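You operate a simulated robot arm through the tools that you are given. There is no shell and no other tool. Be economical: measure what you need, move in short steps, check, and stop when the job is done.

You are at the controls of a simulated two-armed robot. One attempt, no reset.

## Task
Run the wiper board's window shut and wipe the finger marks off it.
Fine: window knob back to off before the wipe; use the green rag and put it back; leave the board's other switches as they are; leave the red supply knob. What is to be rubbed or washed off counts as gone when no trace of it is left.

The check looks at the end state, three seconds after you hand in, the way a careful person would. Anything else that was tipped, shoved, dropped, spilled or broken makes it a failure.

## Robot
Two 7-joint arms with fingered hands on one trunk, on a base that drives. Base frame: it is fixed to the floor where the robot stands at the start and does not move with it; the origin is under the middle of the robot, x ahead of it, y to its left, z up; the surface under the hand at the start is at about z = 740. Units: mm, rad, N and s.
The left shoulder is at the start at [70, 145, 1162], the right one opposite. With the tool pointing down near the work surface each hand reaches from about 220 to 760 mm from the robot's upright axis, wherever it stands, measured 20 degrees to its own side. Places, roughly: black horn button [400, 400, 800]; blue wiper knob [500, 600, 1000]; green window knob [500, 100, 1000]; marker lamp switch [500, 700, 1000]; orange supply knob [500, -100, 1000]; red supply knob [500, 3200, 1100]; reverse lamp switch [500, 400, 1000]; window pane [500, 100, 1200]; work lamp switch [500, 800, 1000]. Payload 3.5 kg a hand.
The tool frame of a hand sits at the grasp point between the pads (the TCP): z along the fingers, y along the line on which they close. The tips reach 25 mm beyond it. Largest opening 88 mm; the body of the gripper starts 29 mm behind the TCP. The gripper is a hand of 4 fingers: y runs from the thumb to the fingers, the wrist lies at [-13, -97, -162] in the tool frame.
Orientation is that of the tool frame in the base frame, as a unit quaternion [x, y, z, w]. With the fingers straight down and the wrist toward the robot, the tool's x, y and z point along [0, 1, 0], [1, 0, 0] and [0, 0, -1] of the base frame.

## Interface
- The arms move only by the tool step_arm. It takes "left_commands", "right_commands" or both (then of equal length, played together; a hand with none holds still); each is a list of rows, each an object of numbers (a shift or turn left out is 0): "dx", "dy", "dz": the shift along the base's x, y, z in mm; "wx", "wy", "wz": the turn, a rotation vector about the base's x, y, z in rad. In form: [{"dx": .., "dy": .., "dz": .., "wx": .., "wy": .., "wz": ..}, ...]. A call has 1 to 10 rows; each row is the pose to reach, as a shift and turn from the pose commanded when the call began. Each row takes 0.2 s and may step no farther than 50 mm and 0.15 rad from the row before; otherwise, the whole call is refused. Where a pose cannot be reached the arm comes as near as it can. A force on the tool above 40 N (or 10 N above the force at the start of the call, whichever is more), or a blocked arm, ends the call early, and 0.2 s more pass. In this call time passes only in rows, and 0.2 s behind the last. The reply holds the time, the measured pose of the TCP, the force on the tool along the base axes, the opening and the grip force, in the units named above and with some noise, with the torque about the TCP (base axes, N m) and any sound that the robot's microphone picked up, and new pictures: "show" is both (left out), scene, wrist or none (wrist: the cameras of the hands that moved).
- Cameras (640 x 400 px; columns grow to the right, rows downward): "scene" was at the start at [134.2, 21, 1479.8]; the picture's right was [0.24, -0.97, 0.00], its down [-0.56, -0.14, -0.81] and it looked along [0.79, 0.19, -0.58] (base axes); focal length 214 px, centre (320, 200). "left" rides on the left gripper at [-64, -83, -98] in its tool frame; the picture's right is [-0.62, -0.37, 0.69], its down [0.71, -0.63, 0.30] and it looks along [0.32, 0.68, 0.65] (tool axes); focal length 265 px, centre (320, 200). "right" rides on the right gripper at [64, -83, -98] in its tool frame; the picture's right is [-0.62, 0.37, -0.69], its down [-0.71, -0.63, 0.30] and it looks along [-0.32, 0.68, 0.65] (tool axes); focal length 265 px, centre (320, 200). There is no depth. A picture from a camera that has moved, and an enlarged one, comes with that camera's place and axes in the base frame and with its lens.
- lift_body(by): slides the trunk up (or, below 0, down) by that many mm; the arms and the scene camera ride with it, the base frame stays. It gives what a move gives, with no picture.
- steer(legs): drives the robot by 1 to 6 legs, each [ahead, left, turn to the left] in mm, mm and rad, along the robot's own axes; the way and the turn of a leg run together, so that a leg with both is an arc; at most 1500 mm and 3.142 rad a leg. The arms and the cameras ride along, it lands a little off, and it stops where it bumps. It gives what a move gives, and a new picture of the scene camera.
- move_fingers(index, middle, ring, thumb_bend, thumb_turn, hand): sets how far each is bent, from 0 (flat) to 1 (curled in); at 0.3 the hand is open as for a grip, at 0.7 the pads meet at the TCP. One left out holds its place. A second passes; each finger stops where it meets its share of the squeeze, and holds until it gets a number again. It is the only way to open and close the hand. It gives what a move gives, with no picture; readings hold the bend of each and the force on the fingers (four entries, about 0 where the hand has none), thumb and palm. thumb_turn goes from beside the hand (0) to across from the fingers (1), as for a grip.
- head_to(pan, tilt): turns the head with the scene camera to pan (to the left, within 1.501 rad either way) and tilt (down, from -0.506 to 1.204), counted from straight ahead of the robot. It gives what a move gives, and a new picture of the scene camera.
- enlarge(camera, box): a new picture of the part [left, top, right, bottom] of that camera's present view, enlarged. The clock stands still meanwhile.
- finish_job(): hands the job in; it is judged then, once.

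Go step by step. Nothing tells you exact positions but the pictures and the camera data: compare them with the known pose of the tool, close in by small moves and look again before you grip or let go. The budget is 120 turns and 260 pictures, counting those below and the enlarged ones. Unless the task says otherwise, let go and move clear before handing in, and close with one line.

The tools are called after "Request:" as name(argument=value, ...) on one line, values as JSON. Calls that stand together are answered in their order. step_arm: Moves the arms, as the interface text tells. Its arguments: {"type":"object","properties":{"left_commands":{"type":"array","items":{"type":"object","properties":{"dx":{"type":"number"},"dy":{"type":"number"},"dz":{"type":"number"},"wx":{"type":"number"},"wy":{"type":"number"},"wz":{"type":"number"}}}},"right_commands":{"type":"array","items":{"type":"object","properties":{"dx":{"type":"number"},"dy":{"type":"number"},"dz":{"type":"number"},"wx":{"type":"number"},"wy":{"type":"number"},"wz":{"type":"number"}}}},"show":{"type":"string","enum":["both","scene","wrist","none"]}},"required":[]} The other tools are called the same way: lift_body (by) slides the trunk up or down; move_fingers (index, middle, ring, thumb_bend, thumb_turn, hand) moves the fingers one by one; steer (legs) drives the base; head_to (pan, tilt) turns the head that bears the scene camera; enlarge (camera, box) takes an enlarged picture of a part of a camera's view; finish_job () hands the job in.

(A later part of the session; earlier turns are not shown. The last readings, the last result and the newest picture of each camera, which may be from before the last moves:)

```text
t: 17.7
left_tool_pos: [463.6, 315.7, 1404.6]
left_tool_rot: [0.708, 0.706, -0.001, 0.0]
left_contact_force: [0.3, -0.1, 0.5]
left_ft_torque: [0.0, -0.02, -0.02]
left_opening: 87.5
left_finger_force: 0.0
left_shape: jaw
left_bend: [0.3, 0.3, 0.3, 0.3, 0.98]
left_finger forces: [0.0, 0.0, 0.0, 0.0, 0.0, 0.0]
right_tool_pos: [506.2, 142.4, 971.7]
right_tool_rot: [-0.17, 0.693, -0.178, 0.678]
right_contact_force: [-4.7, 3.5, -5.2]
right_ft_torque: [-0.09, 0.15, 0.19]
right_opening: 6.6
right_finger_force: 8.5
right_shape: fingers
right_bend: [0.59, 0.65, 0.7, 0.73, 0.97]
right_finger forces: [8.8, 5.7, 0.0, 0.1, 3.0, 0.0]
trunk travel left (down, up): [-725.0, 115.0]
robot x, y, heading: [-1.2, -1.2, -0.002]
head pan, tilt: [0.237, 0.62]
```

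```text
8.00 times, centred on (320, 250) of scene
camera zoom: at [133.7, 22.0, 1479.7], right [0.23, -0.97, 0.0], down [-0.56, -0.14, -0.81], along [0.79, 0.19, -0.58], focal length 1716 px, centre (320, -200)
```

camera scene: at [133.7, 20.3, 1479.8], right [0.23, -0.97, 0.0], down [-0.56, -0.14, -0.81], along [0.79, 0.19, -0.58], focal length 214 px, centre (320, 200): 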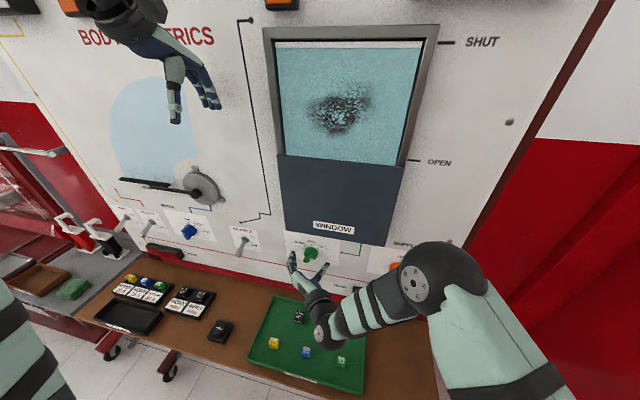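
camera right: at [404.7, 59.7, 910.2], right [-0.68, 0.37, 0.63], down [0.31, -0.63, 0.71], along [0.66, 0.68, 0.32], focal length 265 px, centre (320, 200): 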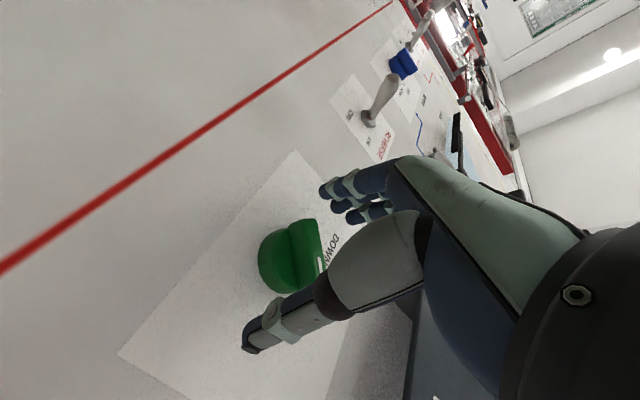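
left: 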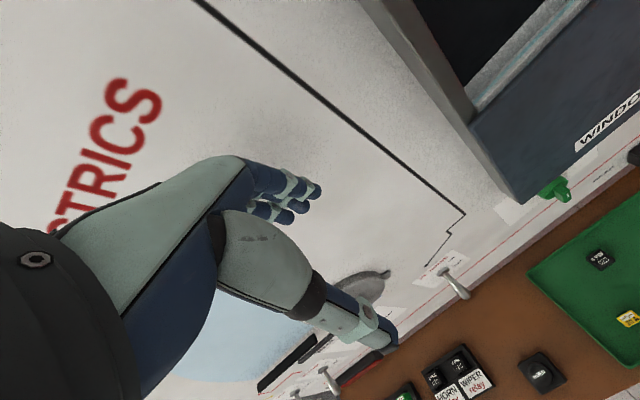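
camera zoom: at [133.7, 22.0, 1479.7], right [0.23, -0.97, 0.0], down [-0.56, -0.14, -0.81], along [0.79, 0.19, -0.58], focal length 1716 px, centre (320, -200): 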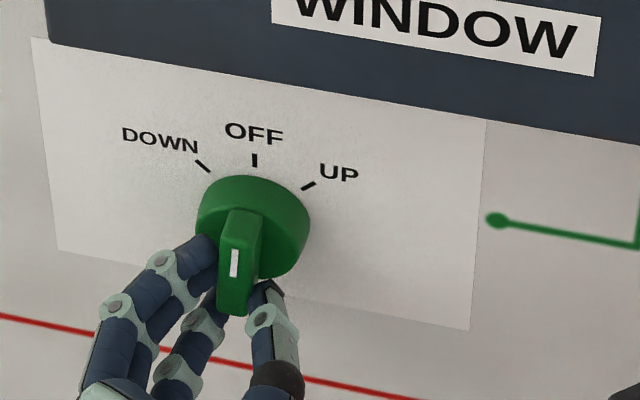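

The bar now looks upright. I'll open the hand gently and check.

Request:
move_fingers(hand="right", index=0.3, middle=0.3, ring=0.3, thumb_bend=0.3)

Request:
enlarge(camera="scene", box=[285, 225, 355, 275])

Request:
enlarge(camera="scene", box=[250, 20, 460, 180])

```text
t: 18.7
left_tool_pos: [464.0, 315.3, 1405.6]
left_tool_rot: [0.707, 0.707, -0.002, 0.0]
left_contact_force: [-0.4, 0.1, -0.2]
left_ft_torque: [0.02, 0.03, 0.01]
left_opening: 87.4
left_finger_force: 0.1
left_shape: jaw
left_bend: [0.3, 0.3, 0.3, 0.3, 0.98]
left_finger forces: [0.1, 0.0, 0.1, 0.0, 0.0, 0.1]
right_tool_pos: [506.9, 141.6, 974.6]
right_tool_rot: [-0.167, 0.692, -0.177, 0.679]
right_contact_force: [-0.4, -0.1, 0.7]
right_ft_torque: [-0.04, 0.0, -0.02]
right_opening: 84.4
right_finger_force: 0.1
right_shape: fingers
right_bend: [0.3, 0.3, 0.3, 0.3, 0.97]
right_finger forces: [0.0, 0.0, 0.1, 0.1, 0.1, 0.1]
trunk travel left (down, up): [-725.0, 115.0]
robot x, y, heading: [-1.9, -2.0, -0.001]
head pan, tilt: [0.237, 0.62]
```

```text
8.00 times, centred on (320, 250) of scene
camera zoom: at [133.7, 20.4, 1479.8], right [0.23, -0.97, 0.0], down [-0.56, -0.14, -0.81], along [0.79, 0.19, -0.58], focal length 1716 px, centre (320, -200)
```

zoom: 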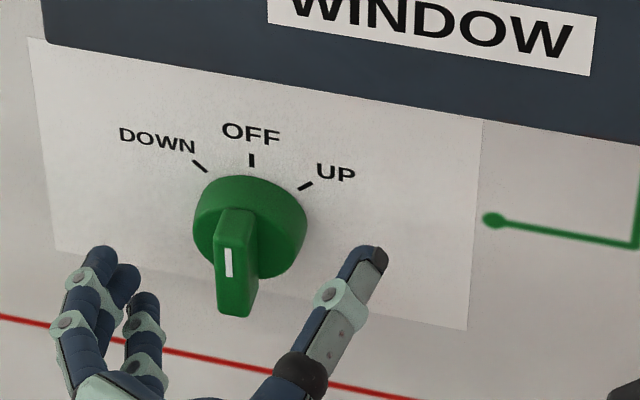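

```text
2.50 times, centred on (355, 100) of scene
camera zoom: at [133.7, 20.4, 1479.8], right [0.23, -0.97, 0.0], down [-0.56, -0.14, -0.81], along [0.79, 0.19, -0.58], focal length 536 px, centre (232, 450)
```

zoom: 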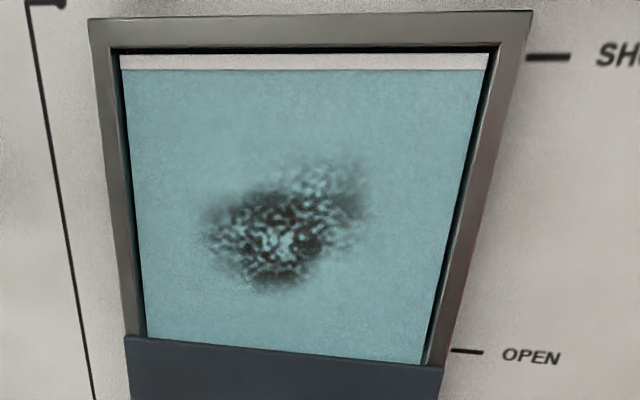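

The knob snapped to OFF and the pane is shut with a smudge around (550, 85, 1385). I'll pull the right hand clear and look left along the way to the rag.

Request:
step_arm(right_commands=[{"dx": -25}, {"dx": -60}, {"dx": -70, "dy": -30, "dz": 30, "wx": 0.12}, {"dx": -70, "dy": -60, "dz": 70, "wx": 0.25}, {"dx": -70, "dy": -100, "dz": 110, "wx": 0.38}, {"dx": -70, "dy": -130, "dz": 150, "wx": 0.5}, {"dx": -70, "dy": -160, "dz": 190, "wx": 0.6}], show="none")

Request:
head_to(pan=1.2, tilt=0.75)

```text
refused: row 5 steps farther than a row can; nothing moved
```

```text
t: 19.9
left_tool_pos: [462.2, 315.3, 1404.4]
left_tool_rot: [0.708, 0.707, 0.0, -0.001]
left_contact_force: [0.6, -0.1, -0.7]
left_ft_torque: [0.0, -0.01, -0.01]
left_opening: 87.7
left_finger_force: 0.0
left_shape: jaw
left_bend: [0.3, 0.3, 0.3, 0.3, 0.98]
left_finger forces: [0.0, 0.0, 0.0, 0.0, 0.0, 0.1]
right_tool_pos: [507.1, 140.8, 973.0]
right_tool_rot: [-0.168, 0.692, -0.178, 0.679]
right_contact_force: [-0.5, -0.5, 0.6]
right_ft_torque: [-0.03, -0.01, -0.01]
right_opening: 84.3
right_finger_force: 0.1
right_shape: fingers
right_bend: [0.3, 0.3, 0.3, 0.3, 0.97]
right_finger forces: [0.0, 0.1, 0.0, 0.0, 0.0, 0.0]
trunk travel left (down, up): [-725.0, 115.0]
robot x, y, heading: [2.8, -1.9, -0.003]
head pan, tilt: [1.201, 0.75]
camera scene: at [78.5, 77.0, 1468.6], right [0.93, -0.36, 0.0], down [-0.25, -0.64, -0.73], along [0.27, 0.68, -0.68], focal length 214 px, centre (320, 200)
```

scene: 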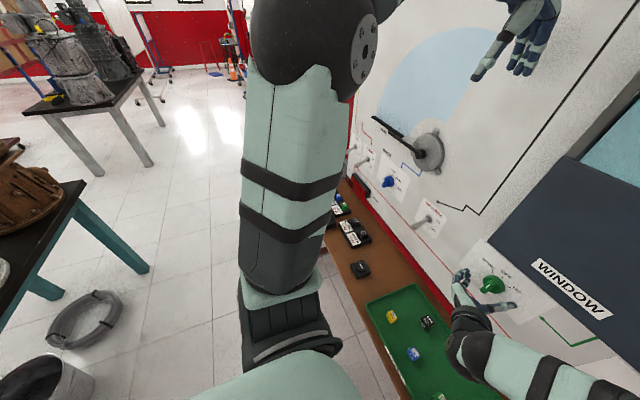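

The floor to the left is clear near the benches. I'll retract the right hand in smaller steps.

Request:
step_arm(right_commands=[{"dx": -25}, {"dx": -60}, {"dx": -70, "dy": -25, "dz": 25, "wx": 0.1}, {"dx": -70, "dy": -50, "dz": 50, "wx": 0.2}, {"dx": -70, "dy": -75, "dz": 80, "wx": 0.3}, {"dx": -70, "dy": -100, "dz": 110, "wx": 0.4}, {"dx": -70, "dy": -130, "dz": 145, "wx": 0.5}, {"dx": -70, "dy": -160, "dz": 180, "wx": 0.5}], show="none")

Request:
steer(legs=[[-60, 0, 0], [0, 400, 0]])

```text
t: 21.7
left_tool_pos: [461.1, 319.8, 1405.2]
left_tool_rot: [0.708, 0.706, -0.001, 0.002]
left_contact_force: [0.6, 0.4, 0.0]
left_ft_torque: [-0.02, -0.03, -0.02]
left_opening: 87.8
left_finger_force: 0.1
left_shape: jaw
left_bend: [0.3, 0.3, 0.3, 0.3, 0.98]
left_finger forces: [0.0, 0.0, 0.1, 0.0, 0.0, 0.0]
right_tool_pos: [448.0, -18.8, 1154.4]
right_tool_rot: [0.039, 0.71, 0.007, 0.703]
right_contact_force: [0.5, -0.1, 0.6]
right_ft_torque: [-0.01, -0.01, -0.04]
right_opening: 84.8
right_finger_force: 0.1
right_shape: fingers
right_bend: [0.3, 0.3, 0.3, 0.3, 0.97]
right_finger forces: [0.0, 0.0, 0.0, 0.1, 0.0, 0.0]
right hand out of reach, approached as far as the arm can: row 8
trunk travel left (down, up): [-725.0, 115.0]
robot x, y, heading: [-3.1, -0.7, -0.006]
head pan, tilt: [1.201, 0.75]
```

```text
t: 24.8
left_tool_pos: [402.2, 710.5, 1405.4]
left_tool_rot: [0.708, 0.706, 0.0, -0.001]
left_contact_force: [0.3, 0.5, -0.2]
left_ft_torque: [0.0, 0.02, 0.0]
left_opening: 87.7
left_finger_force: 0.0
left_shape: jaw
left_bend: [0.3, 0.3, 0.3, 0.3, 0.98]
left_finger forces: [0.0, 0.1, 0.0, 0.0, 0.0, 0.0]
right_tool_pos: [388.7, 378.3, 1156.4]
right_tool_rot: [0.037, 0.708, 0.014, 0.705]
right_contact_force: [0.5, -0.1, -0.5]
right_ft_torque: [0.01, -0.04, 0.0]
right_opening: 84.6
right_finger_force: 0.1
right_shape: fingers
right_bend: [0.3, 0.3, 0.3, 0.3, 0.97]
right_finger forces: [0.1, 0.1, 0.0, 0.0, 0.0, 0.0]
trunk travel left (down, up): [-725.0, 115.0]
robot x, y, heading: [-64.1, 396.6, -0.005]
head pan, tilt: [1.201, 0.75]
camera scene: at [18.0, 472.0, 1468.7], right [0.93, -0.36, 0.0], down [-0.25, -0.64, -0.73], along [0.27, 0.68, -0.68], focal length 214 px, centre (320, 200)
```

scene: 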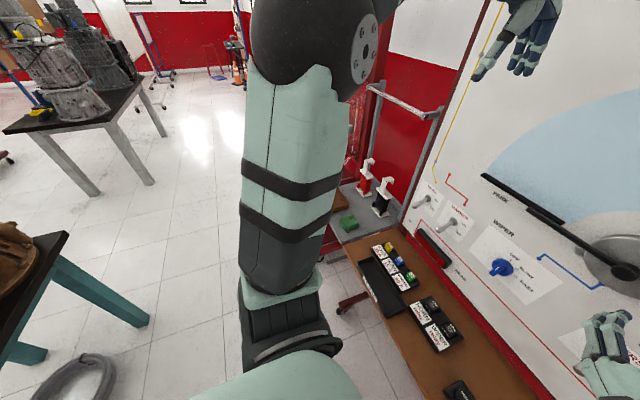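

The rag is confirmed near (367, 1008, 755). I'll drive another 455 mm left and look down at it.

Request:
steer(legs=[[0, 455, 0]])

Request:
head_to(pan=0.3, tilt=0.85)

```text
t: 27.5
left_tool_pos: [404.5, 1169.0, 1405.4]
left_tool_rot: [0.709, 0.705, 0.001, 0.0]
left_contact_force: [0.0, -0.6, 0.2]
left_ft_torque: [0.01, 0.02, 0.0]
left_opening: 87.6
left_finger_force: 0.1
left_shape: jaw
left_bend: [0.3, 0.3, 0.3, 0.3, 0.98]
left_finger forces: [0.0, 0.1, 0.1, 0.0, 0.0, 0.0]
right_tool_pos: [389.7, 835.8, 1156.9]
right_tool_rot: [0.042, 0.708, 0.013, 0.705]
right_contact_force: [0.1, 0.3, 0.2]
right_ft_torque: [-0.02, -0.04, 0.01]
right_opening: 84.8
right_finger_force: 0.1
right_shape: fingers
right_bend: [0.3, 0.3, 0.3, 0.3, 0.97]
right_finger forces: [0.0, 0.0, 0.0, 0.1, 0.1, 0.0]
trunk travel left (down, up): [-725.0, 115.0]
robot x, y, heading: [-56.8, 857.1, -0.001]
head pan, tilt: [1.201, 0.75]
camera scene: at [19.0, 931.9, 1468.7], right [0.93, -0.36, 0.0], down [-0.25, -0.63, -0.73], along [0.27, 0.68, -0.68], focal length 214 px, centre (320, 200)
```

scene: 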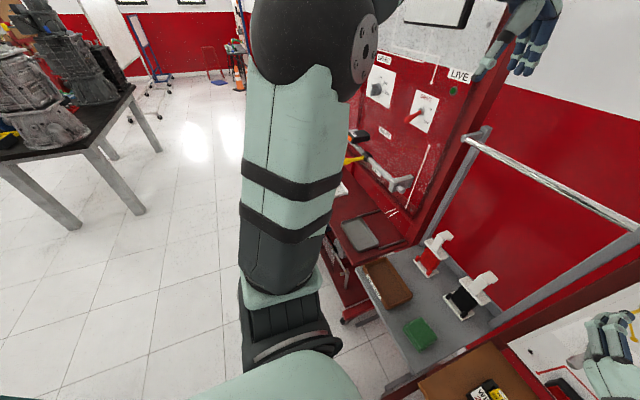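

```text
t: 28.7
left_tool_pos: [404.3, 1170.2, 1404.9]
left_tool_rot: [0.708, 0.706, 0.0, 0.001]
left_contact_force: [0.0, 0.1, 0.0]
left_ft_torque: [0.01, -0.03, 0.0]
left_opening: 87.9
left_finger_force: 0.0
left_shape: jaw
left_bend: [0.3, 0.3, 0.3, 0.3, 0.98]
left_finger forces: [0.0, 0.1, 0.1, 0.0, 0.1, 0.0]
right_tool_pos: [389.4, 835.1, 1157.8]
right_tool_rot: [0.043, 0.708, 0.014, 0.704]
right_contact_force: [-0.9, -0.7, -1.0]
right_ft_torque: [0.01, 0.05, -0.01]
right_opening: 84.7
right_finger_force: 0.0
right_shape: fingers
right_bend: [0.3, 0.3, 0.3, 0.3, 0.97]
right_finger forces: [0.0, 0.1, 0.0, 0.0, 0.0, 0.0]
trunk travel left (down, up): [-725.0, 115.0]
robot x, y, heading: [-62.3, 856.1, -0.002]
head pan, tilt: [0.3, 0.85]
camera scene: at [63.6, 879.1, 1460.6], right [0.29, -0.96, 0.0], down [-0.72, -0.22, -0.66], along [0.63, 0.19, -0.75], focal length 214 px, centre (320, 200)
```

scene: 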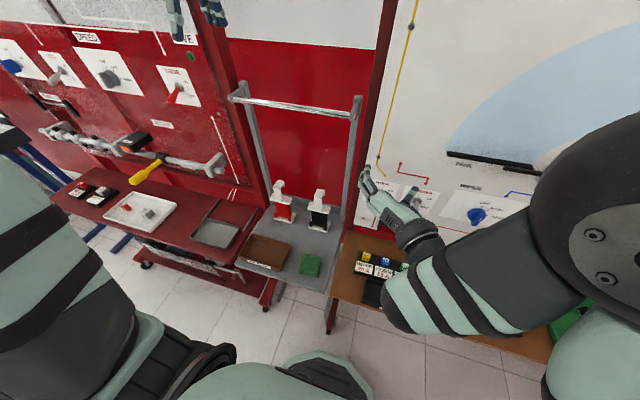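

The rag lies at the front of the grey table between a brown tray and the bench. I'll enlarge it.

Request:
enlarge(camera="scene", box=[220, 180, 380, 300])

```text
3.33 times, centred on (300, 240) of scene
camera zoom: at [63.6, 879.1, 1460.6], right [0.29, -0.96, 0.0], down [-0.72, -0.22, -0.66], along [0.63, 0.19, -0.75], focal length 715 px, centre (387, 67)
```

zoom: 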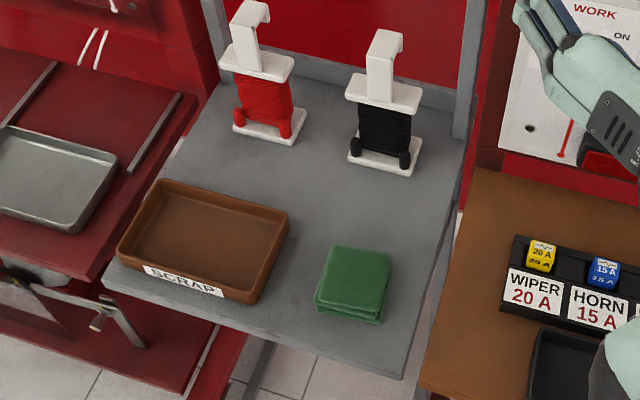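

The rag's top spans about x 339–396, y 970–1034. I'll bring the open left hand down above it.

Request:
step_arm(left_commands=[{"dx": -10, "dy": -20, "dz": -40}, {"dx": -20, "dy": -40, "dz": -80}, {"dx": -30, "dy": -60, "dz": -120}, {"dx": -37, "dy": -80, "dz": -160}, {"dx": -37, "dy": -100, "dz": -200}, {"dx": -37, "dy": -120, "dz": -240}, {"dx": -37, "dy": -140, "dz": -280}, {"dx": -37, "dy": -155, "dz": -325}, {"dx": -37, "dy": -167, "dz": -370}, {"dx": -37, "dy": -167, "dz": -418}], show="none")

Request:
step_arm(left_commands=[{"dz": -45}, {"dz": -90}, {"dz": -115}], show="both")

```text
t: 30.9
left_tool_pos: [370.2, 1001.6, 991.3]
left_tool_rot: [0.707, 0.707, -0.003, 0.008]
left_contact_force: [0.3, 0.3, -1.3]
left_ft_torque: [-0.02, 0.02, 0.01]
left_opening: 87.6
left_finger_force: 0.0
left_shape: jaw
left_bend: [0.3, 0.3, 0.3, 0.3, 0.98]
left_finger forces: [0.1, 0.0, 0.0, 0.0, 0.0, 0.0]
left hand out of reach, approached as far as the arm can: row 3, 4, 5, 6, 7, 8
right_tool_pos: [391.9, 836.4, 1156.0]
right_tool_rot: [0.042, 0.709, 0.013, 0.703]
right_contact_force: [-0.2, 0.3, -0.8]
right_ft_torque: [0.0, 0.0, 0.01]
right_opening: 84.7
right_finger_force: 0.1
right_shape: fingers
right_bend: [0.3, 0.3, 0.3, 0.3, 0.97]
right_finger forces: [0.1, 0.0, 0.0, 0.0, 0.0, 0.1]
trunk travel left (down, up): [-725.0, 115.0]
robot x, y, heading: [-62.2, 853.1, -0.001]
head pan, tilt: [0.3, 0.85]
```

```text
t: 31.7
left_tool_pos: [366.9, 1003.6, 872.4]
left_tool_rot: [0.709, 0.705, 0.002, -0.003]
left_contact_force: [1.2, 0.2, 0.3]
left_ft_torque: [-0.01, -0.01, -0.01]
left_opening: 88.0
left_finger_force: 0.1
left_shape: jaw
left_bend: [0.3, 0.3, 0.3, 0.3, 0.98]
left_finger forces: [0.1, 0.1, 0.0, 0.0, 0.0, 0.0]
right_tool_pos: [389.6, 835.9, 1158.3]
right_tool_rot: [0.042, 0.708, 0.013, 0.704]
right_contact_force: [0.1, 0.8, -0.9]
right_ft_torque: [0.0, -0.02, -0.02]
right_opening: 84.5
right_finger_force: 0.1
right_shape: fingers
right_bend: [0.3, 0.3, 0.3, 0.3, 0.97]
right_finger forces: [0.0, 0.1, 0.0, 0.0, 0.0, 0.1]
trunk travel left (down, up): [-725.0, 115.0]
robot x, y, heading: [-57.6, 855.0, -0.001]
head pan, tilt: [0.3, 0.85]
camera scene: at [63.2, 878.0, 1460.7], right [0.29, -0.96, 0.0], down [-0.72, -0.22, -0.66], along [0.63, 0.19, -0.75], focal length 214 px, centre (320, 200)
camera left: at [282.1, 939.7, 971.3], right [-0.37, -0.61, -0.7], down [-0.63, 0.72, -0.3], along [0.69, 0.33, -0.65], focal length 265 px, centre (320, 200)
```

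scene: 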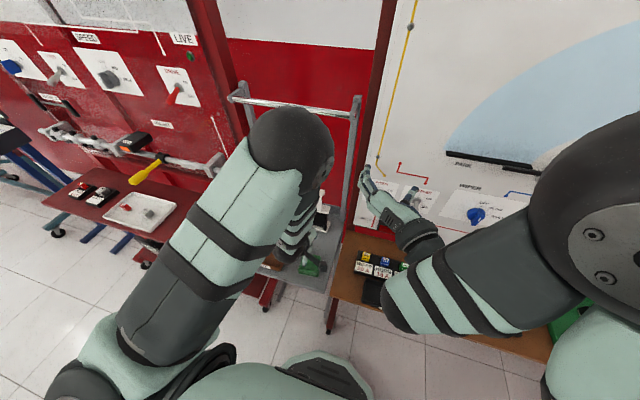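
left: 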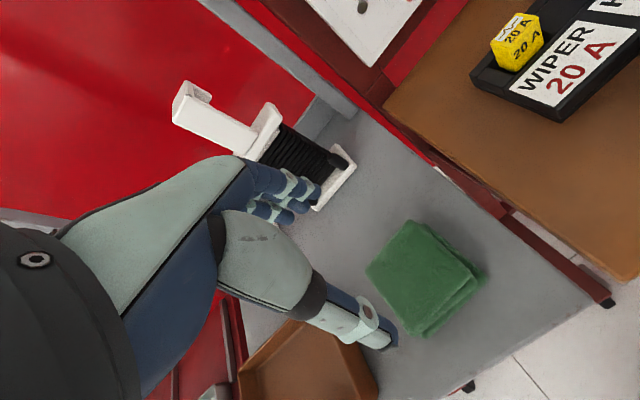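

Rag centre is about (363, 1007), turned some 0.1 rad. I'll align and descend to just above it, then look again.

Request:
step_arm(left_commands=[{"dx": -2, "dy": 3, "dz": -30, "wz": 0.1}, {"dx": -4, "dy": 4, "dz": -60, "wz": 0.1}, {"dx": -4, "dy": 4, "dz": -77, "wz": 0.1}], show="wrist")

```text
t: 32.5
left_tool_pos: [362.5, 1007.4, 794.9]
left_tool_rot: [0.673, 0.74, -0.001, 0.0]
left_contact_force: [0.3, 0.4, -0.8]
left_ft_torque: [-0.01, 0.01, -0.01]
left_opening: 88.0
left_finger_force: 0.1
left_shape: jaw
left_bend: [0.3, 0.3, 0.3, 0.3, 0.98]
left_finger forces: [0.1, 0.0, 0.0, 0.0, 0.1, 0.0]
right_tool_pos: [388.9, 837.7, 1157.4]
right_tool_rot: [0.042, 0.709, 0.014, 0.704]
right_contact_force: [0.3, 0.0, -0.6]
right_ft_torque: [-0.02, -0.01, -0.02]
right_opening: 84.2
right_finger_force: 0.0
right_shape: fingers
right_bend: [0.3, 0.3, 0.3, 0.3, 0.97]
right_finger forces: [0.1, 0.1, 0.0, 0.0, 0.1, 0.0]
trunk travel left (down, up): [-725.0, 115.0]
robot x, y, heading: [-60.2, 857.2, -0.005]
head pan, tilt: [0.3, 0.85]
camera left: at [285.5, 935.6, 894.5], right [-0.31, -0.65, -0.69], down [-0.7, 0.65, -0.3], along [0.65, 0.39, -0.65], focal length 265 px, centre (320, 200)
```

left: 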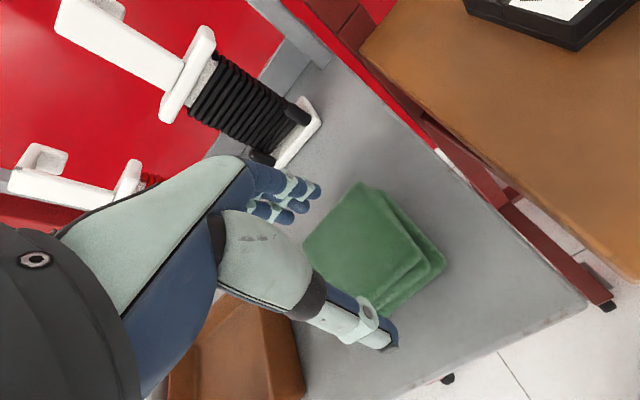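

The rag fits between thumb and fingers with a few mm either side. I'll descend gently to near the table.

Request:
step_arm(left_commands=[{"dy": 2, "dz": -12}, {"dy": 2, "dz": -18}, {"dy": 2, "dz": -24}], show="wrist")

Request:
enlarge(camera="scene", box=[260, 210, 360, 290])

```text
t: 33.3
left_tool_pos: [363.6, 1009.5, 772.4]
left_tool_rot: [0.672, 0.74, 0.0, 0.0]
left_contact_force: [0.4, -0.3, -0.3]
left_ft_torque: [0.02, 0.04, 0.02]
left_opening: 87.7
left_finger_force: 0.1
left_shape: jaw
left_bend: [0.3, 0.3, 0.3, 0.3, 0.98]
left_finger forces: [0.0, 0.1, 0.0, 0.0, 0.0, 0.0]
right_tool_pos: [390.4, 836.3, 1157.8]
right_tool_rot: [0.042, 0.709, 0.014, 0.704]
right_contact_force: [-0.2, 0.1, 0.2]
right_ft_torque: [-0.01, 0.0, 0.0]
right_opening: 84.7
right_finger_force: 0.0
right_shape: fingers
right_bend: [0.3, 0.3, 0.3, 0.3, 0.97]
right_finger forces: [0.1, 0.1, 0.0, 0.0, 0.0, 0.0]
trunk travel left (down, up): [-725.0, 115.0]
robot x, y, heading: [-59.0, 853.4, -0.01]
head pan, tilt: [0.3, 0.85]
camera left: at [286.1, 937.4, 871.1], right [-0.31, -0.65, -0.69], down [-0.7, 0.65, -0.3], along [0.65, 0.39, -0.65], focal length 265 px, centre (320, 200)
```

left: 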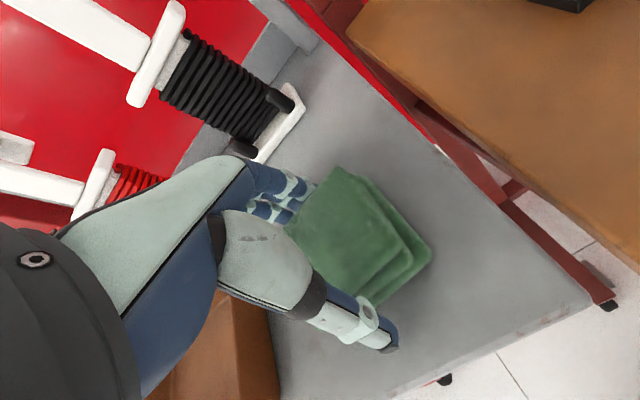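

```text
5.00 times, centred on (310, 250) of scene
camera zoom: at [63.8, 878.9, 1460.5], right [0.29, -0.96, 0.0], down [-0.72, -0.22, -0.66], along [0.63, 0.19, -0.75], focal length 1072 px, centre (370, -50)
```

zoom: 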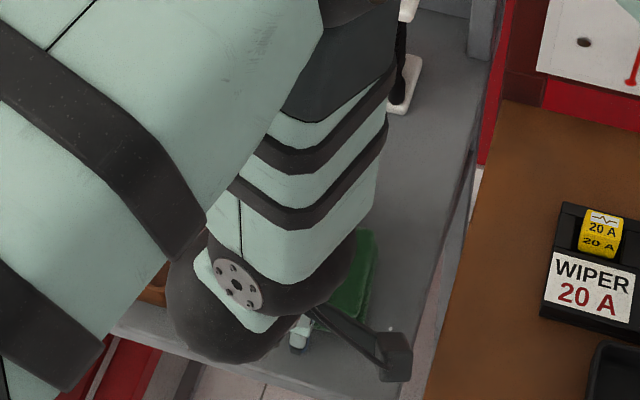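

No contact yet. I'll shift a few mm and feel downward in small steps for the table.

Request:
step_arm(left_commands=[{"dx": -2, "dy": -5, "dz": -3}, {"dx": -2, "dy": -5, "dz": -6}], show="wrist")

```text
t: 33.9
left_tool_pos: [360.9, 1005.6, 765.5]
left_tool_rot: [0.672, 0.74, -0.001, -0.001]
left_contact_force: [-0.1, -0.3, 0.4]
left_ft_torque: [0.01, 0.01, -0.03]
left_opening: 88.0
left_finger_force: 0.0
left_shape: jaw
left_bend: [0.3, 0.3, 0.3, 0.3, 0.98]
left_finger forces: [0.4, 0.1, 0.0, 0.0, 0.1, 0.0]
right_tool_pos: [390.8, 835.1, 1157.2]
right_tool_rot: [0.042, 0.708, 0.013, 0.705]
right_contact_force: [0.6, -0.4, 0.2]
right_ft_torque: [0.0, 0.0, -0.02]
right_opening: 84.8
right_finger_force: 0.1
right_shape: fingers
right_bend: [0.3, 0.3, 0.3, 0.3, 0.97]
right_finger forces: [0.0, 0.0, 0.1, 0.0, 0.0, 0.1]
trunk travel left (down, up): [-725.0, 115.0]
robot x, y, heading: [-58.9, 855.4, 0.0]
head pan, tilt: [0.3, 0.85]
camera left: at [284.2, 933.3, 865.4], right [-0.31, -0.65, -0.69], down [-0.7, 0.65, -0.3], along [0.65, 0.39, -0.65], focal length 265 px, centre (320, 200)
```

left: 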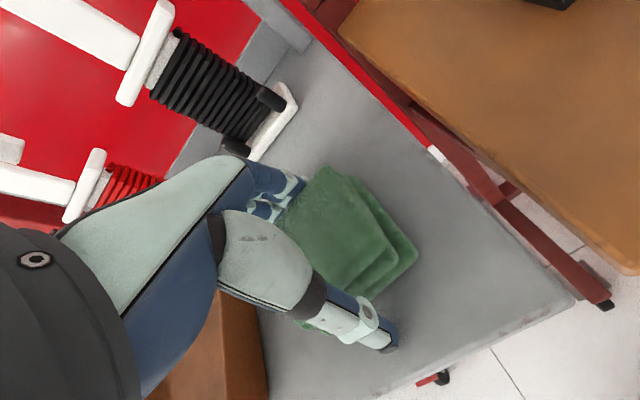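

The fingertips should be close to the table and straddle the rag. I'll close on it.

Request:
move_fingers(hand="left", index=0.7, middle=0.7, ring=0.7, thumb_bend=0.7)

Request:
enlarge(camera="left", box=[200, 120, 500, 390])

```text
t: 34.9
left_tool_pos: [361.4, 1003.3, 768.5]
left_tool_rot: [0.672, 0.74, 0.003, 0.001]
left_contact_force: [6.7, -0.1, 23.6]
left_ft_torque: [0.3, -1.13, -0.05]
left_opening: 64.4
left_finger_force: 41.3
left_shape: fingers
left_bend: [0.32, 0.41, 0.44, 0.51, 0.94]
left_finger forces: [17.0, 25.0, 11.0, 0.0, 29.5, 0.0]
right_tool_pos: [387.1, 834.9, 1158.2]
right_tool_rot: [0.042, 0.708, 0.013, 0.705]
right_contact_force: [-0.1, -0.6, -0.3]
right_ft_torque: [0.01, 0.0, 0.01]
right_opening: 84.9
right_finger_force: 0.1
right_shape: fingers
right_bend: [0.3, 0.3, 0.3, 0.3, 0.97]
right_finger forces: [0.0, 0.1, 0.0, 0.1, 0.0, 0.1]
trunk travel left (down, up): [-725.0, 115.0]
robot x, y, heading: [-58.8, 854.0, -0.006]
head pan, tilt: [0.3, 0.85]
```

```text
1.48 times, centred on (350, 255) of left
camera zoom: at [283.9, 932.6, 866.9], right [-0.3, -0.65, -0.7], down [-0.69, 0.65, -0.31], along [0.65, 0.39, -0.65], focal length 393 px, centre (276, 118)
```

zoom: 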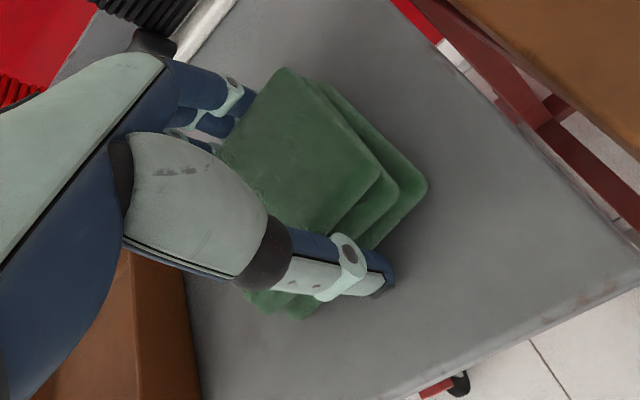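

Held firmly, but the tips press the table, flush with the rag's underside. I'll regrip 10 mm higher so the rag sticks out past the fingertips for wiping.

Request:
move_fingers(hand="left", index=0.3, middle=0.3, ring=0.3, thumb_bend=0.3)

Request:
step_arm(left_commands=[{"dx": 2, "dz": 10}], show="none")

Request:
move_fingers(hand="left", index=0.7, middle=0.7, ring=0.7, thumb_bend=0.7)

Request:
enlarge(camera="left", box=[200, 120, 500, 390])

```text
t: 35.9
left_tool_pos: [359.2, 1004.1, 766.7]
left_tool_rot: [0.673, 0.74, -0.001, 0.0]
left_contact_force: [-1.3, 0.3, 0.8]
left_ft_torque: [-0.01, -0.03, 0.01]
left_opening: 84.9
left_finger_force: 0.3
left_shape: fingers
left_bend: [0.3, 0.3, 0.3, 0.3, 0.97]
left_finger forces: [0.1, 0.9, 0.1, 0.1, 0.2, 0.0]
right_tool_pos: [389.8, 837.2, 1158.2]
right_tool_rot: [0.042, 0.709, 0.013, 0.704]
right_contact_force: [-0.6, 0.4, -0.4]
right_ft_torque: [0.01, 0.02, 0.0]
right_opening: 84.8
right_finger_force: 0.0
right_shape: fingers
right_bend: [0.3, 0.3, 0.3, 0.3, 0.97]
right_finger forces: [0.0, 0.0, 0.0, 0.1, 0.0, 0.0]
trunk travel left (down, up): [-725.0, 115.0]
robot x, y, heading: [-57.3, 857.1, 0.002]
head pan, tilt: [0.3, 0.85]
```

```text
t: 36.3
left_tool_pos: [362.8, 1004.2, 776.9]
left_tool_rot: [0.673, 0.74, 0.0, 0.001]
left_contact_force: [0.5, 0.5, -1.0]
left_ft_torque: [0.04, -0.02, 0.03]
left_opening: 84.9
left_finger_force: 0.1
left_shape: fingers
left_bend: [0.3, 0.3, 0.3, 0.3, 0.97]
left_finger forces: [0.0, 0.1, 0.1, 0.0, 0.0, 0.0]
right_tool_pos: [388.8, 836.7, 1157.0]
right_tool_rot: [0.042, 0.708, 0.013, 0.705]
right_contact_force: [0.7, 0.3, -0.3]
right_ft_torque: [0.01, -0.03, 0.01]
right_opening: 84.4
right_finger_force: 0.0
right_shape: fingers
right_bend: [0.3, 0.3, 0.3, 0.3, 0.97]
right_finger forces: [0.0, 0.0, 0.1, 0.0, 0.1, 0.0]
trunk travel left (down, up): [-725.0, 115.0]
robot x, y, heading: [-60.5, 852.0, -0.002]
head pan, tilt: [0.3, 0.85]
```

```text
t: 37.3
left_tool_pos: [363.7, 1004.5, 778.0]
left_tool_rot: [0.672, 0.74, 0.001, 0.0]
left_contact_force: [3.2, -0.8, 6.3]
left_ft_torque: [0.07, -0.23, -0.04]
left_opening: 64.2
left_finger_force: 25.6
left_shape: fingers
left_bend: [0.49, 0.54, 0.55, 0.37, 0.93]
left_finger forces: [9.8, 8.6, 8.7, 0.2, 24.3, 0.0]
right_tool_pos: [389.4, 836.3, 1157.8]
right_tool_rot: [0.043, 0.708, 0.013, 0.705]
right_contact_force: [-0.6, 0.1, -0.8]
right_ft_torque: [0.02, -0.01, -0.03]
right_opening: 84.9
right_finger_force: 0.1
right_shape: fingers
right_bend: [0.3, 0.3, 0.3, 0.3, 0.97]
right_finger forces: [0.0, 0.0, 0.1, 0.0, 0.0, 0.1]
trunk travel left (down, up): [-725.0, 115.0]
robot x, y, heading: [-60.2, 855.1, -0.005]
head pan, tilt: [0.3, 0.85]
```

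```text
1.48 times, centred on (350, 255) of left
camera zoom: at [286.0, 933.0, 876.1], right [-0.31, -0.65, -0.69], down [-0.7, 0.65, -0.3], along [0.65, 0.39, -0.65], focal length 393 px, centre (276, 118)
```

zoom: 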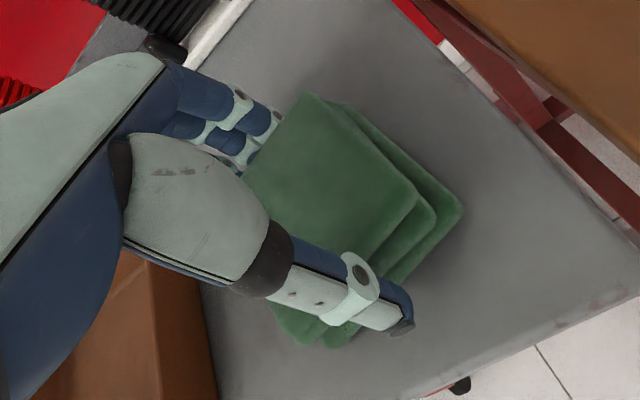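

An even grip now. I'll lift 80 mm and check the rag comes along.

Request:
step_arm(left_commands=[{"dz": 15}, {"dz": 45}, {"dz": 80}], show="wrist")

```text
t: 38.1
left_tool_pos: [361.5, 1004.7, 858.2]
left_tool_rot: [0.672, 0.74, -0.001, -0.001]
left_contact_force: [-0.2, 0.4, 0.2]
left_ft_torque: [-0.02, 0.02, -0.02]
left_opening: 64.0
left_finger_force: 24.4
left_shape: fingers
left_bend: [0.49, 0.55, 0.55, 0.36, 0.93]
left_finger forces: [9.1, 7.7, 7.9, 0.1, 25.1, 0.0]
right_tool_pos: [388.7, 836.4, 1159.1]
right_tool_rot: [0.043, 0.708, 0.013, 0.705]
right_contact_force: [-0.7, -0.2, -0.2]
right_ft_torque: [0.01, -0.02, -0.01]
right_opening: 84.8
right_finger_force: 0.2
right_shape: fingers
right_bend: [0.3, 0.3, 0.3, 0.3, 0.97]
right_finger forces: [0.0, 0.1, 0.1, 0.0, 0.0, 0.1]
trunk travel left (down, up): [-725.0, 115.0]
robot x, y, heading: [-61.1, 854.4, -0.006]
head pan, tilt: [0.3, 0.85]
camera left: at [283.8, 933.1, 957.6], right [-0.31, -0.65, -0.69], down [-0.7, 0.65, -0.3], along [0.65, 0.39, -0.65], focal length 265 px, centre (320, 200)
```

left: 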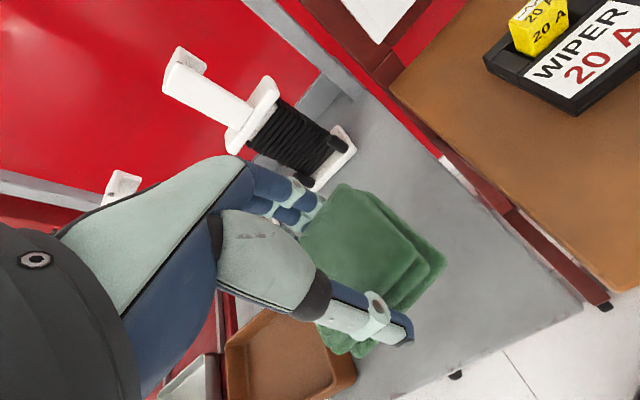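

The rag is held. I'll raise the left hand and turn it to point forward.

Request:
step_arm(left_commands=[{"dz": 45, "wy": -0.14}, {"dz": 90, "wy": -0.28}, {"dz": 135, "wy": -0.42}, {"dz": 180, "wy": -0.56}, {"dz": 225, "wy": -0.7}, {"dz": 270, "wy": -0.84}, {"dz": 315, "wy": -0.98}, {"dz": 360, "wy": -1.12}, {"dz": 405, "wy": -1.26}, {"dz": 450, "wy": -1.4}], show="none")

Request:
step_arm(left_commands=[{"dz": 40, "wy": -0.1}, {"dz": 75, "wy": -0.17}])

```text
t: 39.0
left_tool_pos: [357.6, 1004.0, 936.5]
left_tool_rot: [0.643, 0.753, 0.083, 0.112]
left_contact_force: [0.6, -0.2, -0.6]
left_ft_torque: [0.01, 0.03, 0.0]
left_opening: 63.7
left_finger_force: 24.8
left_shape: fingers
left_bend: [0.5, 0.55, 0.56, 0.36, 0.93]
left_finger forces: [9.2, 7.7, 8.1, 0.0, 25.4, 0.1]
left hand out of reach, approached as far as the arm can: row 3, 4
right_tool_pos: [391.6, 834.8, 1158.5]
right_tool_rot: [0.043, 0.708, 0.013, 0.705]
right_contact_force: [-0.6, -0.2, 0.0]
right_ft_torque: [0.02, -0.01, 0.0]
right_opening: 85.0
right_finger_force: 0.0
right_shape: fingers
right_bend: [0.3, 0.3, 0.3, 0.3, 0.97]
right_finger forces: [0.1, 0.1, 0.1, 0.1, 0.0, 0.0]
trunk travel left (down, up): [-725.0, 115.0]
robot x, y, heading: [-57.4, 853.9, -0.007]
head pan, tilt: [0.3, 0.85]
stopped in row 4 (left hand): the arm was blocked; the commanded pose is now the measured one
```

```text
t: 39.6
left_tool_pos: [388.0, 993.4, 1007.3]
left_tool_rot: [0.635, 0.739, 0.142, 0.177]
left_contact_force: [0.4, 0.5, 0.6]
left_ft_torque: [0.03, -0.01, -0.02]
left_opening: 63.7
left_finger_force: 25.0
left_shape: fingers
left_bend: [0.5, 0.55, 0.56, 0.36, 0.93]
left_finger forces: [9.0, 7.5, 8.0, 0.1, 25.0, 0.1]
left hand out of reach, approached as far as the arm can: row 1, 2
right_tool_pos: [389.3, 835.0, 1158.6]
right_tool_rot: [0.043, 0.708, 0.012, 0.705]
right_contact_force: [-0.6, -0.7, -0.5]
right_ft_torque: [0.01, -0.03, -0.01]
right_opening: 84.7
right_finger_force: 0.1
right_shape: fingers
right_bend: [0.3, 0.3, 0.3, 0.3, 0.97]
right_finger forces: [0.1, 0.1, 0.0, 0.0, 0.0, 0.1]
trunk travel left (down, up): [-725.0, 115.0]
robot x, y, heading: [-59.4, 854.9, -0.005]
head pan, tilt: [0.3, 0.85]
camera scene: at [62.5, 879.1, 1460.6], right [0.29, -0.96, 0.0], down [-0.72, -0.22, -0.66], along [0.63, 0.19, -0.75], focal length 214 px, centre (320, 200)
camera left: at [278.9, 918.4, 1066.0], right [0.06, -0.68, -0.73], down [-0.52, 0.6, -0.6], along [0.85, 0.42, -0.32], focal length 265 px, centre (320, 200)
```

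scene: 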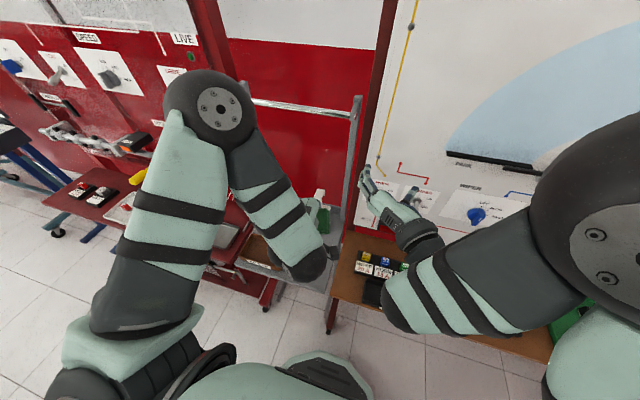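
left: 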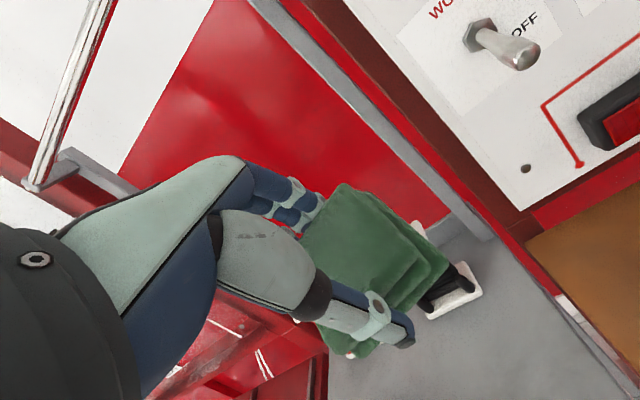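

The arm is folded too tightly here. I'll back the robot up so the hand can extend and rise in free space.

Request:
steer(legs=[[-180, 0, 0]])

Request:
step_arm(left_commands=[{"dx": 30, "dz": 30, "wy": -0.12}, {"dx": 60, "dz": 60, "wy": -0.24}, {"dx": 80, "dz": 100, "wy": -0.36}, {"dx": 90, "dz": 140, "wy": -0.48}, {"dx": 100, "dz": 185, "wy": -0.6}, {"dx": 100, "dz": 230, "wy": -0.72}, {"dx": 100, "dz": 275, "wy": -0.84}, {"dx": 100, "dz": 315, "wy": -0.96}])

```text
t: 41.1
left_tool_pos: [213.5, 991.4, 1005.4]
left_tool_rot: [0.637, 0.738, 0.139, 0.175]
left_contact_force: [0.4, -0.9, -0.3]
left_ft_torque: [-0.02, -0.01, -0.02]
left_opening: 63.5
left_finger_force: 24.8
left_shape: fingers
left_bend: [0.5, 0.55, 0.56, 0.36, 0.93]
left_finger forces: [9.0, 7.6, 7.9, 0.0, 25.0, 0.1]
right_tool_pos: [214.2, 836.4, 1156.3]
right_tool_rot: [0.042, 0.71, 0.012, 0.703]
right_contact_force: [0.2, -0.3, -0.7]
right_ft_torque: [-0.04, -0.05, 0.01]
right_opening: 84.5
right_finger_force: 0.0
right_shape: fingers
right_bend: [0.3, 0.3, 0.3, 0.3, 0.97]
right_finger forces: [0.0, 0.1, 0.0, 0.0, 0.1, 0.1]
trunk travel left (down, up): [-725.0, 115.0]
robot x, y, heading: [-239.4, 855.5, -0.003]
head pan, tilt: [0.3, 0.85]
camera scene: at [-111.7, 879.5, 1460.3], right [0.29, -0.96, 0.0], down [-0.72, -0.22, -0.66], along [0.63, 0.19, -0.75], focal length 214 px, centre (320, 200)
```

scene: 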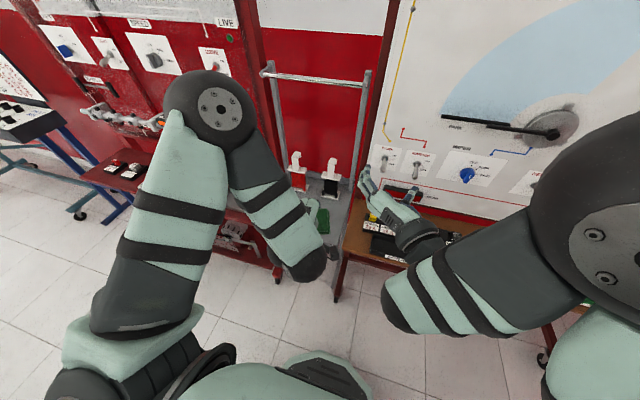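

```text
t: 42.9
left_tool_pos: [310.1, 990.2, 1322.9]
left_tool_rot: [0.499, 0.574, 0.418, 0.497]
left_contact_force: [0.7, -0.1, 0.5]
left_ft_torque: [0.03, -0.01, -0.01]
left_opening: 63.7
left_finger_force: 24.1
left_shape: fingers
left_bend: [0.5, 0.56, 0.56, 0.36, 0.93]
left_finger forces: [8.8, 7.5, 7.8, 0.0, 24.7, 0.0]
right_tool_pos: [211.8, 837.0, 1157.7]
right_tool_rot: [0.044, 0.708, 0.013, 0.705]
right_contact_force: [0.7, -0.3, 0.0]
right_ft_torque: [0.0, -0.01, 0.02]
right_opening: 84.5
right_finger_force: 0.0
right_shape: fingers
right_bend: [0.3, 0.3, 0.3, 0.3, 0.97]
right_finger forces: [0.0, 0.0, 0.1, 0.1, 0.1, 0.0]
trunk travel left (down, up): [-725.0, 115.0]
robot x, y, heading: [-237.2, 860.6, -0.004]
head pan, tilt: [0.3, 0.85]
camera scene: at [-114.1, 879.1, 1460.5], right [0.29, -0.96, 0.0], down [-0.72, -0.22, -0.66], along [0.63, 0.19, -0.75], focal length 214 px, centre (320, 200)
camera left: at [200.8, 916.0, 1266.7], right [0.63, -0.68, -0.37], down [0.2, 0.61, -0.77], along [0.75, 0.41, 0.52], focal length 265 px, centre (320, 200)
```

scene: 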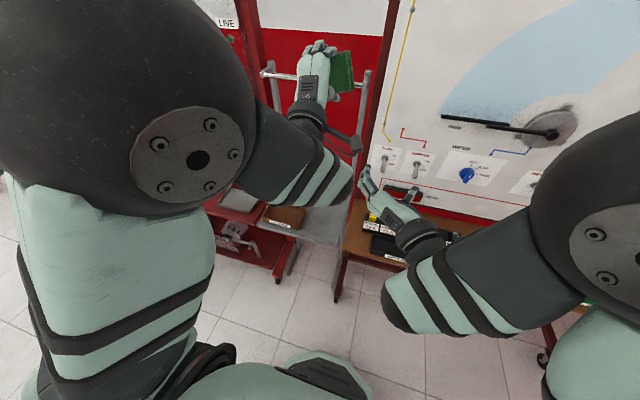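
left: 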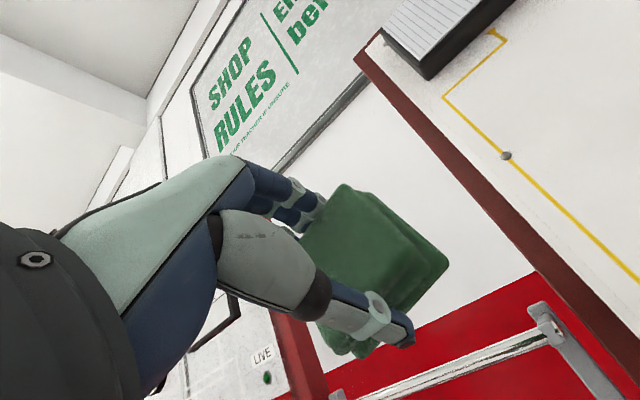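

The hand points nearly forward with the rag at its front. I'll finish levelling it, then drive right to the window.

Request:
step_arm(left_commands=[{"dz": 20, "wy": -0.08}, {"dz": 50, "wy": -0.157, "wz": 0.016}], show="none")

Request:
steer(legs=[[0, -905, 0]])

Request:
head_to(pan=0.1, tilt=0.3)

```text
t: 43.5
left_tool_pos: [310.1, 991.6, 1370.1]
left_tool_rot: [0.46, 0.536, 0.46, 0.537]
left_contact_force: [-0.4, 0.5, -0.8]
left_ft_torque: [-0.01, 0.02, 0.0]
left_opening: 63.8
left_finger_force: 24.1
left_shape: fingers
left_bend: [0.5, 0.56, 0.56, 0.36, 0.93]
left_finger forces: [8.8, 7.4, 7.9, 0.0, 24.8, 0.1]
right_tool_pos: [211.9, 835.7, 1158.7]
right_tool_rot: [0.042, 0.708, 0.013, 0.705]
right_contact_force: [-0.6, 0.4, 0.2]
right_ft_torque: [0.01, 0.0, -0.01]
right_opening: 85.0
right_finger_force: 0.1
right_shape: fingers
right_bend: [0.3, 0.3, 0.3, 0.3, 0.97]
right_finger forces: [0.0, 0.0, 0.0, 0.1, 0.1, 0.1]
trunk travel left (down, up): [-725.0, 115.0]
robot x, y, heading: [-236.8, 855.8, -0.005]
head pan, tilt: [0.3, 0.85]
```

```text
t: 48.3
left_tool_pos: [304.8, 82.8, 1370.4]
left_tool_rot: [0.461, 0.536, 0.459, 0.538]
left_contact_force: [0.5, -0.1, 0.0]
left_ft_torque: [-0.01, -0.03, 0.02]
left_opening: 64.2
left_finger_force: 24.6
left_shape: fingers
left_bend: [0.5, 0.56, 0.56, 0.36, 0.93]
left_finger forces: [8.8, 7.3, 7.8, 0.0, 24.7, 0.0]
right_tool_pos: [203.3, -73.0, 1158.8]
right_tool_rot: [0.046, 0.708, 0.01, 0.705]
right_contact_force: [0.5, -0.3, -1.3]
right_ft_torque: [-0.01, -0.02, -0.01]
right_opening: 84.6
right_finger_force: 0.1
right_shape: fingers
right_bend: [0.3, 0.3, 0.3, 0.3, 0.97]
right_finger forces: [0.0, 0.0, 0.0, 0.1, 0.0, 0.0]
trunk travel left (down, up): [-725.0, 115.0]
robot x, y, heading: [-245.3, -48.1, -0.014]
head pan, tilt: [0.3, 0.85]
camera scene: at [-121.6, -27.9, 1460.5], right [0.28, -0.96, 0.0], down [-0.72, -0.21, -0.66], along [0.63, 0.19, -0.75], focal length 214 px, centre (320, 200)
```

scene: 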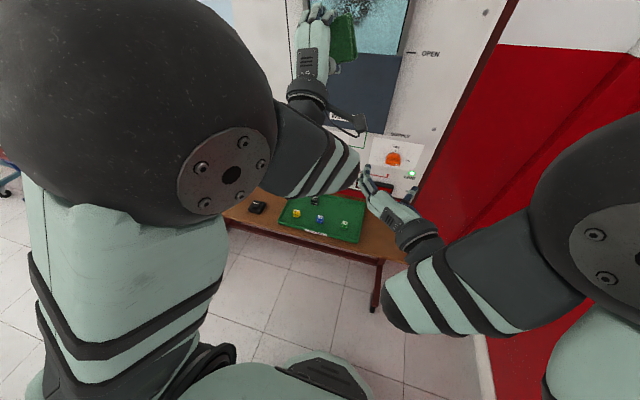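

```text
t: 49.3
left_tool_pos: [304.2, 82.7, 1369.8]
left_tool_rot: [0.461, 0.536, 0.459, 0.538]
left_contact_force: [-0.6, -0.6, -0.6]
left_ft_torque: [0.03, 0.03, -0.03]
left_opening: 63.8
left_finger_force: 24.4
left_shape: fingers
left_bend: [0.5, 0.56, 0.56, 0.36, 0.93]
left_finger forces: [8.8, 7.4, 7.7, 0.0, 24.8, 0.0]
right_tool_pos: [204.5, -73.8, 1158.3]
right_tool_rot: [0.046, 0.708, 0.01, 0.705]
right_contact_force: [0.7, 0.8, 0.0]
right_ft_torque: [-0.03, -0.01, 0.02]
right_opening: 84.9
right_finger_force: 0.0
right_shape: fingers
right_bend: [0.3, 0.3, 0.3, 0.3, 0.97]
right_finger forces: [0.1, 0.0, 0.0, 0.0, 0.0, 0.0]
trunk travel left (down, up): [-725.0, 115.0]
robot x, y, heading: [-244.3, -52.3, -0.013]
head pan, tilt: [0.099, 0.3]
camera scene: at [-103.6, -42.3, 1508.8], right [0.09, -1.0, 0.0], down [-0.3, -0.03, -0.95], along [0.95, 0.08, -0.3], focal length 214 px, centre (320, 200)
```

scene: 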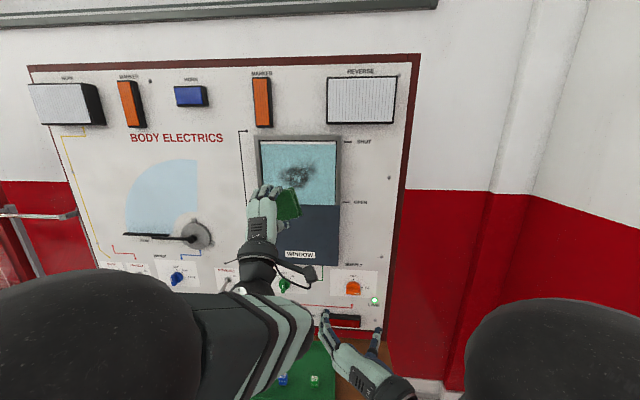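

Now I have a good view of the smudge and frame. I'll enlarge to measure it.

Request:
enlarge(camera="scene", box=[240, 125, 360, 215])

```text
4.44 times, centred on (300, 170) of scene
camera zoom: at [-103.6, -42.3, 1508.8], right [0.09, -1.0, 0.0], down [-0.3, -0.03, -0.95], along [0.95, 0.08, -0.3], focal length 953 px, centre (409, 333)
```

zoom: 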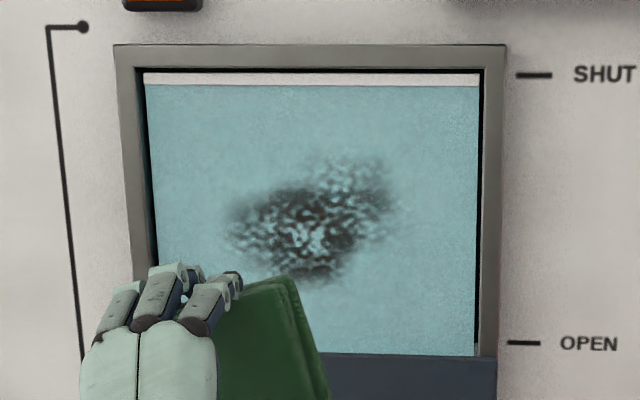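

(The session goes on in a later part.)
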